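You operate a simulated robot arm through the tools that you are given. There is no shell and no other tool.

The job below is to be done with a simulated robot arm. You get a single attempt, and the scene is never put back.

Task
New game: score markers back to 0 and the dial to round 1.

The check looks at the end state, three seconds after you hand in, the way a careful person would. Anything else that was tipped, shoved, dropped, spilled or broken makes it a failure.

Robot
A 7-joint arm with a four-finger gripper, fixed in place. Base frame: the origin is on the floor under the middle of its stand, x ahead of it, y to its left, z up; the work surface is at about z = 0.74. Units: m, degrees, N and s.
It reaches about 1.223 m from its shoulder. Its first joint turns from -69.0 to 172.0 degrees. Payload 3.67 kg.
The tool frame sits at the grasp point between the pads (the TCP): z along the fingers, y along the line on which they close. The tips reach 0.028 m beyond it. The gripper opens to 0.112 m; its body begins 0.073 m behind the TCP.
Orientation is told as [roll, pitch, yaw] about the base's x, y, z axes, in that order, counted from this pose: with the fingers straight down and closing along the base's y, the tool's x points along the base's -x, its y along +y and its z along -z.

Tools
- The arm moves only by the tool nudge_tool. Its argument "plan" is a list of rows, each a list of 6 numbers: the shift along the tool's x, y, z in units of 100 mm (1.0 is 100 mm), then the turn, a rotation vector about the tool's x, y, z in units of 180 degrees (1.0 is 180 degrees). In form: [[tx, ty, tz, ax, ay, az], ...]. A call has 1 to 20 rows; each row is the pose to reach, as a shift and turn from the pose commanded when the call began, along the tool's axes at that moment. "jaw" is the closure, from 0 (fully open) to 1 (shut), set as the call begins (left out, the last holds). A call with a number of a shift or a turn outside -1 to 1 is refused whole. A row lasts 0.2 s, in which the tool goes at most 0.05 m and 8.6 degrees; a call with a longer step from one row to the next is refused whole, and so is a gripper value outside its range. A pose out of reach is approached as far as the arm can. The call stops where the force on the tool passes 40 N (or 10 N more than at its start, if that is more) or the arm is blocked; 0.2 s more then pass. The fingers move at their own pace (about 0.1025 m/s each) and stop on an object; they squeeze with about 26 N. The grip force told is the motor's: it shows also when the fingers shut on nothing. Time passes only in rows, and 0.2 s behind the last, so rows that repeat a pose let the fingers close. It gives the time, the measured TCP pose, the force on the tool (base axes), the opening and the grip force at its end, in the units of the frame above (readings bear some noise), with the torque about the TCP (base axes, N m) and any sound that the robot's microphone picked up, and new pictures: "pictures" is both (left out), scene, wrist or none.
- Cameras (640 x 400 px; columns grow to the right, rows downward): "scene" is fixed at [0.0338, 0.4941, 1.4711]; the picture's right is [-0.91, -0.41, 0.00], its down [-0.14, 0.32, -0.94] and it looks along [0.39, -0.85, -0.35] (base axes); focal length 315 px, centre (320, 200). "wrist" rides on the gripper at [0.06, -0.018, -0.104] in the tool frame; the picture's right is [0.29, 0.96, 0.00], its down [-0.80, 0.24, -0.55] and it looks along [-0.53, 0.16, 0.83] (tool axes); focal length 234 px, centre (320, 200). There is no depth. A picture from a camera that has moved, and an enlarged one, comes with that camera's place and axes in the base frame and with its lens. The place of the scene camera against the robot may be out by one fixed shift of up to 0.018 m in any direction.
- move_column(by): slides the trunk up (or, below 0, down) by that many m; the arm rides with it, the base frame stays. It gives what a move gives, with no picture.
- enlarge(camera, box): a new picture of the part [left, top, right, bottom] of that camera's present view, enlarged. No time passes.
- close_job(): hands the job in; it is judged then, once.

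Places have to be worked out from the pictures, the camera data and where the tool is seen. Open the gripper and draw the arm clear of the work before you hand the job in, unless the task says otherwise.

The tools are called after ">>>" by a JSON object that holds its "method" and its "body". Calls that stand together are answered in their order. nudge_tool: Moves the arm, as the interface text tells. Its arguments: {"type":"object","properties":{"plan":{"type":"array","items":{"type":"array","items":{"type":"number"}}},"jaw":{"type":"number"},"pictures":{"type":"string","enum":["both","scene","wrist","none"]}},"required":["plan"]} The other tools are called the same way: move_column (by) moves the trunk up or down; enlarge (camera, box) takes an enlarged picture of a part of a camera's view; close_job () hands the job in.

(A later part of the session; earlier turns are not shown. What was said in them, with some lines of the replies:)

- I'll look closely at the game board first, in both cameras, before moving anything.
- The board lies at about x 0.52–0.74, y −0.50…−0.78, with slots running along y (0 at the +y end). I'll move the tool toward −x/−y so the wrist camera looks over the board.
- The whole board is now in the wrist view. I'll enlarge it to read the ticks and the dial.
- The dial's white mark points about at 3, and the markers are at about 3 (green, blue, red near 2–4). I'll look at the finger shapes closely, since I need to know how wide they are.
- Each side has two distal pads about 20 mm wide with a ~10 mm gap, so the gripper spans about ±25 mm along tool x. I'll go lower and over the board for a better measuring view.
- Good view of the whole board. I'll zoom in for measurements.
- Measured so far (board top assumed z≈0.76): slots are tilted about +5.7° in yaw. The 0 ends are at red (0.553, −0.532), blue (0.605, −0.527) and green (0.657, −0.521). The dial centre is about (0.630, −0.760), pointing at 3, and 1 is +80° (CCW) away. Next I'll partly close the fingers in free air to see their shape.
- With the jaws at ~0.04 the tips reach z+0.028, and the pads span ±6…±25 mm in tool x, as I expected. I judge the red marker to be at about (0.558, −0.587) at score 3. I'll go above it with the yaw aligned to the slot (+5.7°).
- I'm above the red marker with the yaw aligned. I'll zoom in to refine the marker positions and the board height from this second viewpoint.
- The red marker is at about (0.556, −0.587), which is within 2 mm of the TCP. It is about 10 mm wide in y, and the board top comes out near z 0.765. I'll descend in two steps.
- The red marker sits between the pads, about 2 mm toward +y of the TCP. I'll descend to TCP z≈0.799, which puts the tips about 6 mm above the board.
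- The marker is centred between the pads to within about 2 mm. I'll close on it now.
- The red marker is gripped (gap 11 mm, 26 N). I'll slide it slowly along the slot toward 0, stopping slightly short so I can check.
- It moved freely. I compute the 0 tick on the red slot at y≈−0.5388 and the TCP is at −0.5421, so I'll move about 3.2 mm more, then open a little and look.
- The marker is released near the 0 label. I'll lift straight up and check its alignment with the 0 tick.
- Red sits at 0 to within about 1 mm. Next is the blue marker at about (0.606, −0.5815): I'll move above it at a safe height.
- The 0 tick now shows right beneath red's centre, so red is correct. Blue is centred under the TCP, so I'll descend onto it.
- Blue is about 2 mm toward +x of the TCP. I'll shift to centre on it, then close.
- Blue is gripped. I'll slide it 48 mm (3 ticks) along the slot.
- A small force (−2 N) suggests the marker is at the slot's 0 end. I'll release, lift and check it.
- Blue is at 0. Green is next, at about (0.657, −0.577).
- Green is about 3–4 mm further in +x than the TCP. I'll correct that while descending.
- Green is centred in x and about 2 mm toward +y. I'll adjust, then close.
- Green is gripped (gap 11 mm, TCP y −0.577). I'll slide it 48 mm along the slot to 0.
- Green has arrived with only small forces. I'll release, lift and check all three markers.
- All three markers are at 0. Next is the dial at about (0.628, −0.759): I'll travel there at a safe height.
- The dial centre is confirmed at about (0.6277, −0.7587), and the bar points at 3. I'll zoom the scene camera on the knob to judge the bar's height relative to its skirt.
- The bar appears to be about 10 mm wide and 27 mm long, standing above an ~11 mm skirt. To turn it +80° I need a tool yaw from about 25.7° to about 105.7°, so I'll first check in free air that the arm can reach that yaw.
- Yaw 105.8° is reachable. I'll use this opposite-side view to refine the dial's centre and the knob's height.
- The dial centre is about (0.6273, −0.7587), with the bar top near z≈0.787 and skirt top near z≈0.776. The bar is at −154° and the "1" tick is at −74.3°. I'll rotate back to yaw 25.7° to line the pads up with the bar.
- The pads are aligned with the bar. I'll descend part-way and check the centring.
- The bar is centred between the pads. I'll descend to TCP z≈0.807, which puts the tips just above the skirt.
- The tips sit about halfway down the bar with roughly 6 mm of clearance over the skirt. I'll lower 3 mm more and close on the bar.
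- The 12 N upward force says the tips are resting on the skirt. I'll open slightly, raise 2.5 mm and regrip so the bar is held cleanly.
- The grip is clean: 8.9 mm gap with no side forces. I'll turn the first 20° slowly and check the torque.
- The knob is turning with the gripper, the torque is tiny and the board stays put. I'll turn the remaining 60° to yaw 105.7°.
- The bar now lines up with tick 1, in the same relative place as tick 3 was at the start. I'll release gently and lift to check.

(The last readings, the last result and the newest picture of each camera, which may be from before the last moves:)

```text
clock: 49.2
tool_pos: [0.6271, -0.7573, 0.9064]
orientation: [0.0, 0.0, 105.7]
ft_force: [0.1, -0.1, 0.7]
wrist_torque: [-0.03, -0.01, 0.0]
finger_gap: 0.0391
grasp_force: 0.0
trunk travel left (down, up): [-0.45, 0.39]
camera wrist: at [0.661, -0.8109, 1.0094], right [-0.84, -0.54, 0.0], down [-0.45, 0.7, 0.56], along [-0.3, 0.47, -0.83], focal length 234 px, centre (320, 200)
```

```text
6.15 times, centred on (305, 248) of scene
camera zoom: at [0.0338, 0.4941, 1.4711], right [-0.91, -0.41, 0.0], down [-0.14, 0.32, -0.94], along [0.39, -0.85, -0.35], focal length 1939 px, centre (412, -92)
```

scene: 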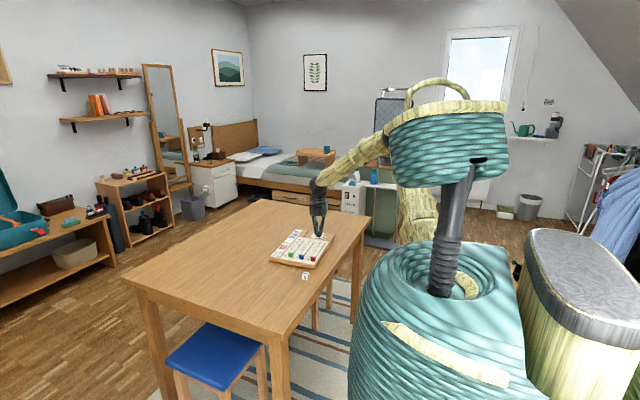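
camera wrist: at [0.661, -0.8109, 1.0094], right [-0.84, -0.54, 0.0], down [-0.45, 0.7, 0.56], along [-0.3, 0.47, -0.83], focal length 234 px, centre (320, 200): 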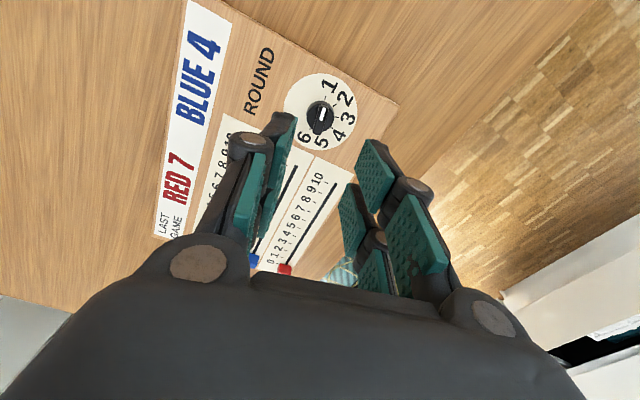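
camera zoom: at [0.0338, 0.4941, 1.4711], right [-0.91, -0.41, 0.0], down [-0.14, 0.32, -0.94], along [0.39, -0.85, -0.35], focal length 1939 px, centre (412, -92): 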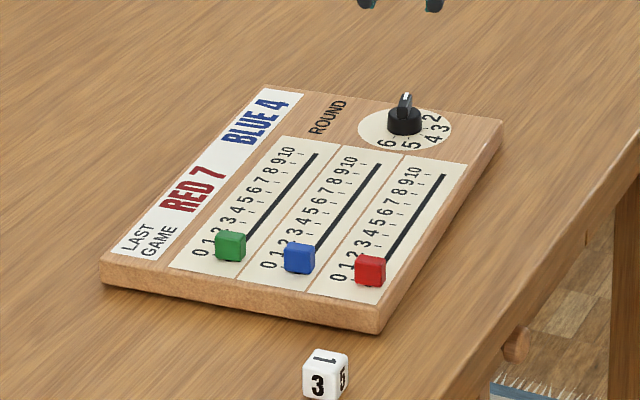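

The dial now points at 1, with the bar at about −72° against the tick at about −72.6°. I'll open the gripper, draw the arm up and clear, and then do a final check.

>>> {"method": "nudge_tool", "body": {"plan": [[0, 0, -0.3, 0, 0, 0], [0, 0, -0.65, 0, 0, 0], [0, 0, -1.0, 0, 0, 0]], "pictures": "none"}}

>>> {"method": "nudge_tool", "body": {"plan": [[0, 0, -0.1, 0, 0, 0.0445], [0, 0, -0.2, 0, 0, 0.089], [0, 0, -0.3, 0, 0, 0.1335], [0, 0, -0.4, 0, 0, 0.178], [0, 0, -0.5, 0, 0, 0.2225], [0, 0, -0.6, 0, 0, 0.267], [0, 0, -0.7, 0, 0, 0.3115], [0, 0, -0.8, 0, 0, 0.356], [0, 0, -0.9, 0, 0, 0.4005], [0, 0, -1.0, 0, 0, 0.445], [0, 0, -1.0, 0, 0, 0.4895], [0, 0, -1.0, 0, 0, 0.534], [0, 0, -1.0, 0, 0, 0.555]], "jaw": 0.0, "pictures": "both"}}

```text
clock: 50.0
tool_pos: [0.6296, -0.7584, 1.0088]
orientation: [0.0, 0.0, 105.5]
ft_force: [-0.3, -0.5, 0.2]
wrist_torque: [0.01, 0.01, 0.0]
finger_gap: 0.0393
grasp_force: 0.1
trunk travel left (down, up): [-0.45, 0.39]
```

```text
clock: 52.8
tool_pos: [0.629, -0.7581, 1.1067]
orientation: [0.1, -0.1, 5.6]
ft_force: [0.5, 0.1, -0.4]
wrist_torque: [-0.03, -0.02, 0.01]
finger_gap: 0.112
grasp_force: 0.2
trunk travel left (down, up): [-0.45, 0.39]
camera wrist: at [0.5705, -0.782, 1.2112], right [-0.38, 0.92, 0.0], down [0.77, 0.32, 0.55], along [0.51, 0.21, -0.83], focal length 234 px, centre (320, 200)
```

scene: 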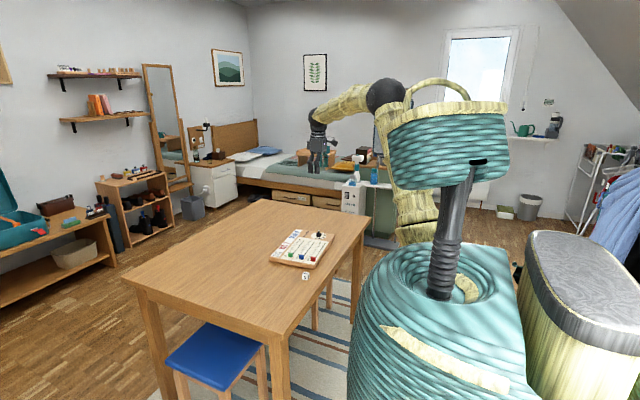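
wrist: 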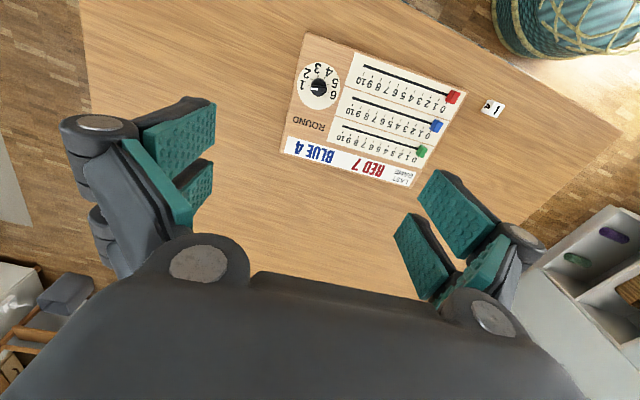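

The arm is clear. I'll zoom in one last time on the markers, dial and die.

>>> {"method": "enlarge", "body": {"camera": "wrist", "box": [280, 28, 516, 190]}}

>>> {"method": "enlarge", "body": {"camera": "wrist", "box": [395, 75, 475, 170]}}

>>> {"method": "enlarge", "body": {"camera": "scene", "box": [250, 215, 350, 285]}}

```text
2.47 times, centred on (398, 109) of wrist
camera zoom: at [0.5705, -0.782, 1.2112], right [-0.38, 0.92, 0.0], down [0.77, 0.32, 0.55], along [0.51, 0.21, -0.83], focal length 578 px, centre (127, 425)
```

zoom: 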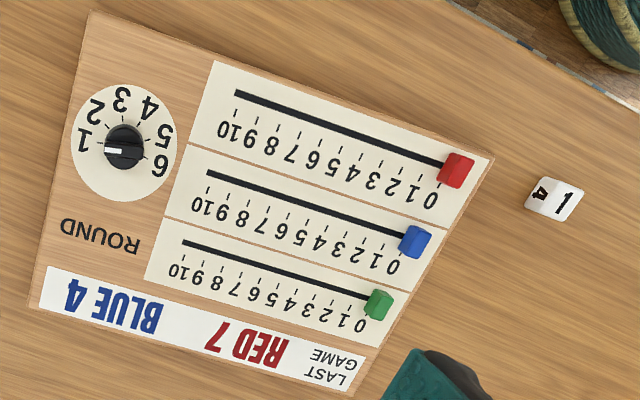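

```text
4.21 times, centred on (435, 122) of wrist
camera zoom: at [0.5705, -0.782, 1.2112], right [-0.38, 0.92, 0.0], down [0.77, 0.32, 0.55], along [0.51, 0.21, -0.83], focal length 986 px, centre (-164, 526)
```

zoom: 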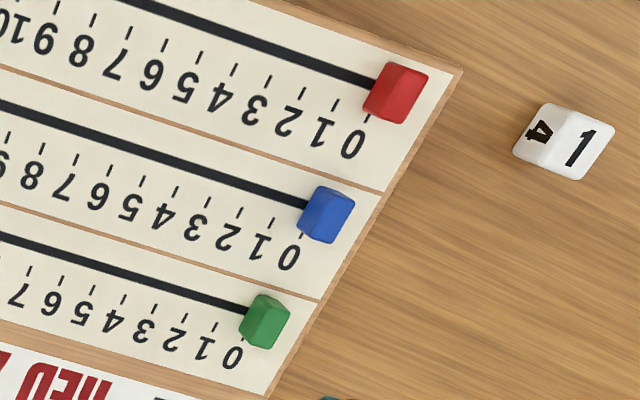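

```text
5.71 times, centred on (300, 250) of scene
camera zoom: at [0.0338, 0.4941, 1.4711], right [-0.91, -0.41, 0.0], down [-0.14, 0.32, -0.94], along [0.39, -0.85, -0.35], focal length 1800 px, centre (434, -86)
```

zoom: 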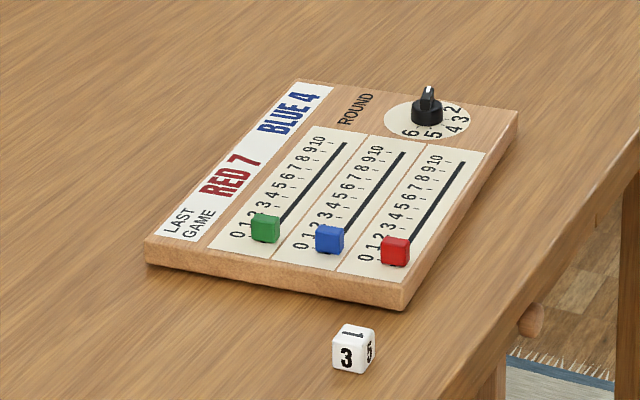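

The green, blue and red markers are all at 0 and the dial points at 1. The board and die look unmoved from the start, and the gripper is open and clear, so I'm handing in.

>>> {"method": "close_job", "body": {}}

```text
The job is handed in.
```

The board is reset for a new game: the green, blue and red score markers are at 0, and the dial points at round 1. I've handed the job in; no result has come back.

- **Markers:** all three were at 3. I slid each along its slot, and the last pictures show each one on its 0 tick, to within about 1 mm.
- **Dial:** it was at 3. I turned it 80° to the 1 tick, and it measures within about 1° of it.
- **Everything else:** in the final pictures the board and the die look unmoved. The gripper is open, and the arm is raised clear of the table.
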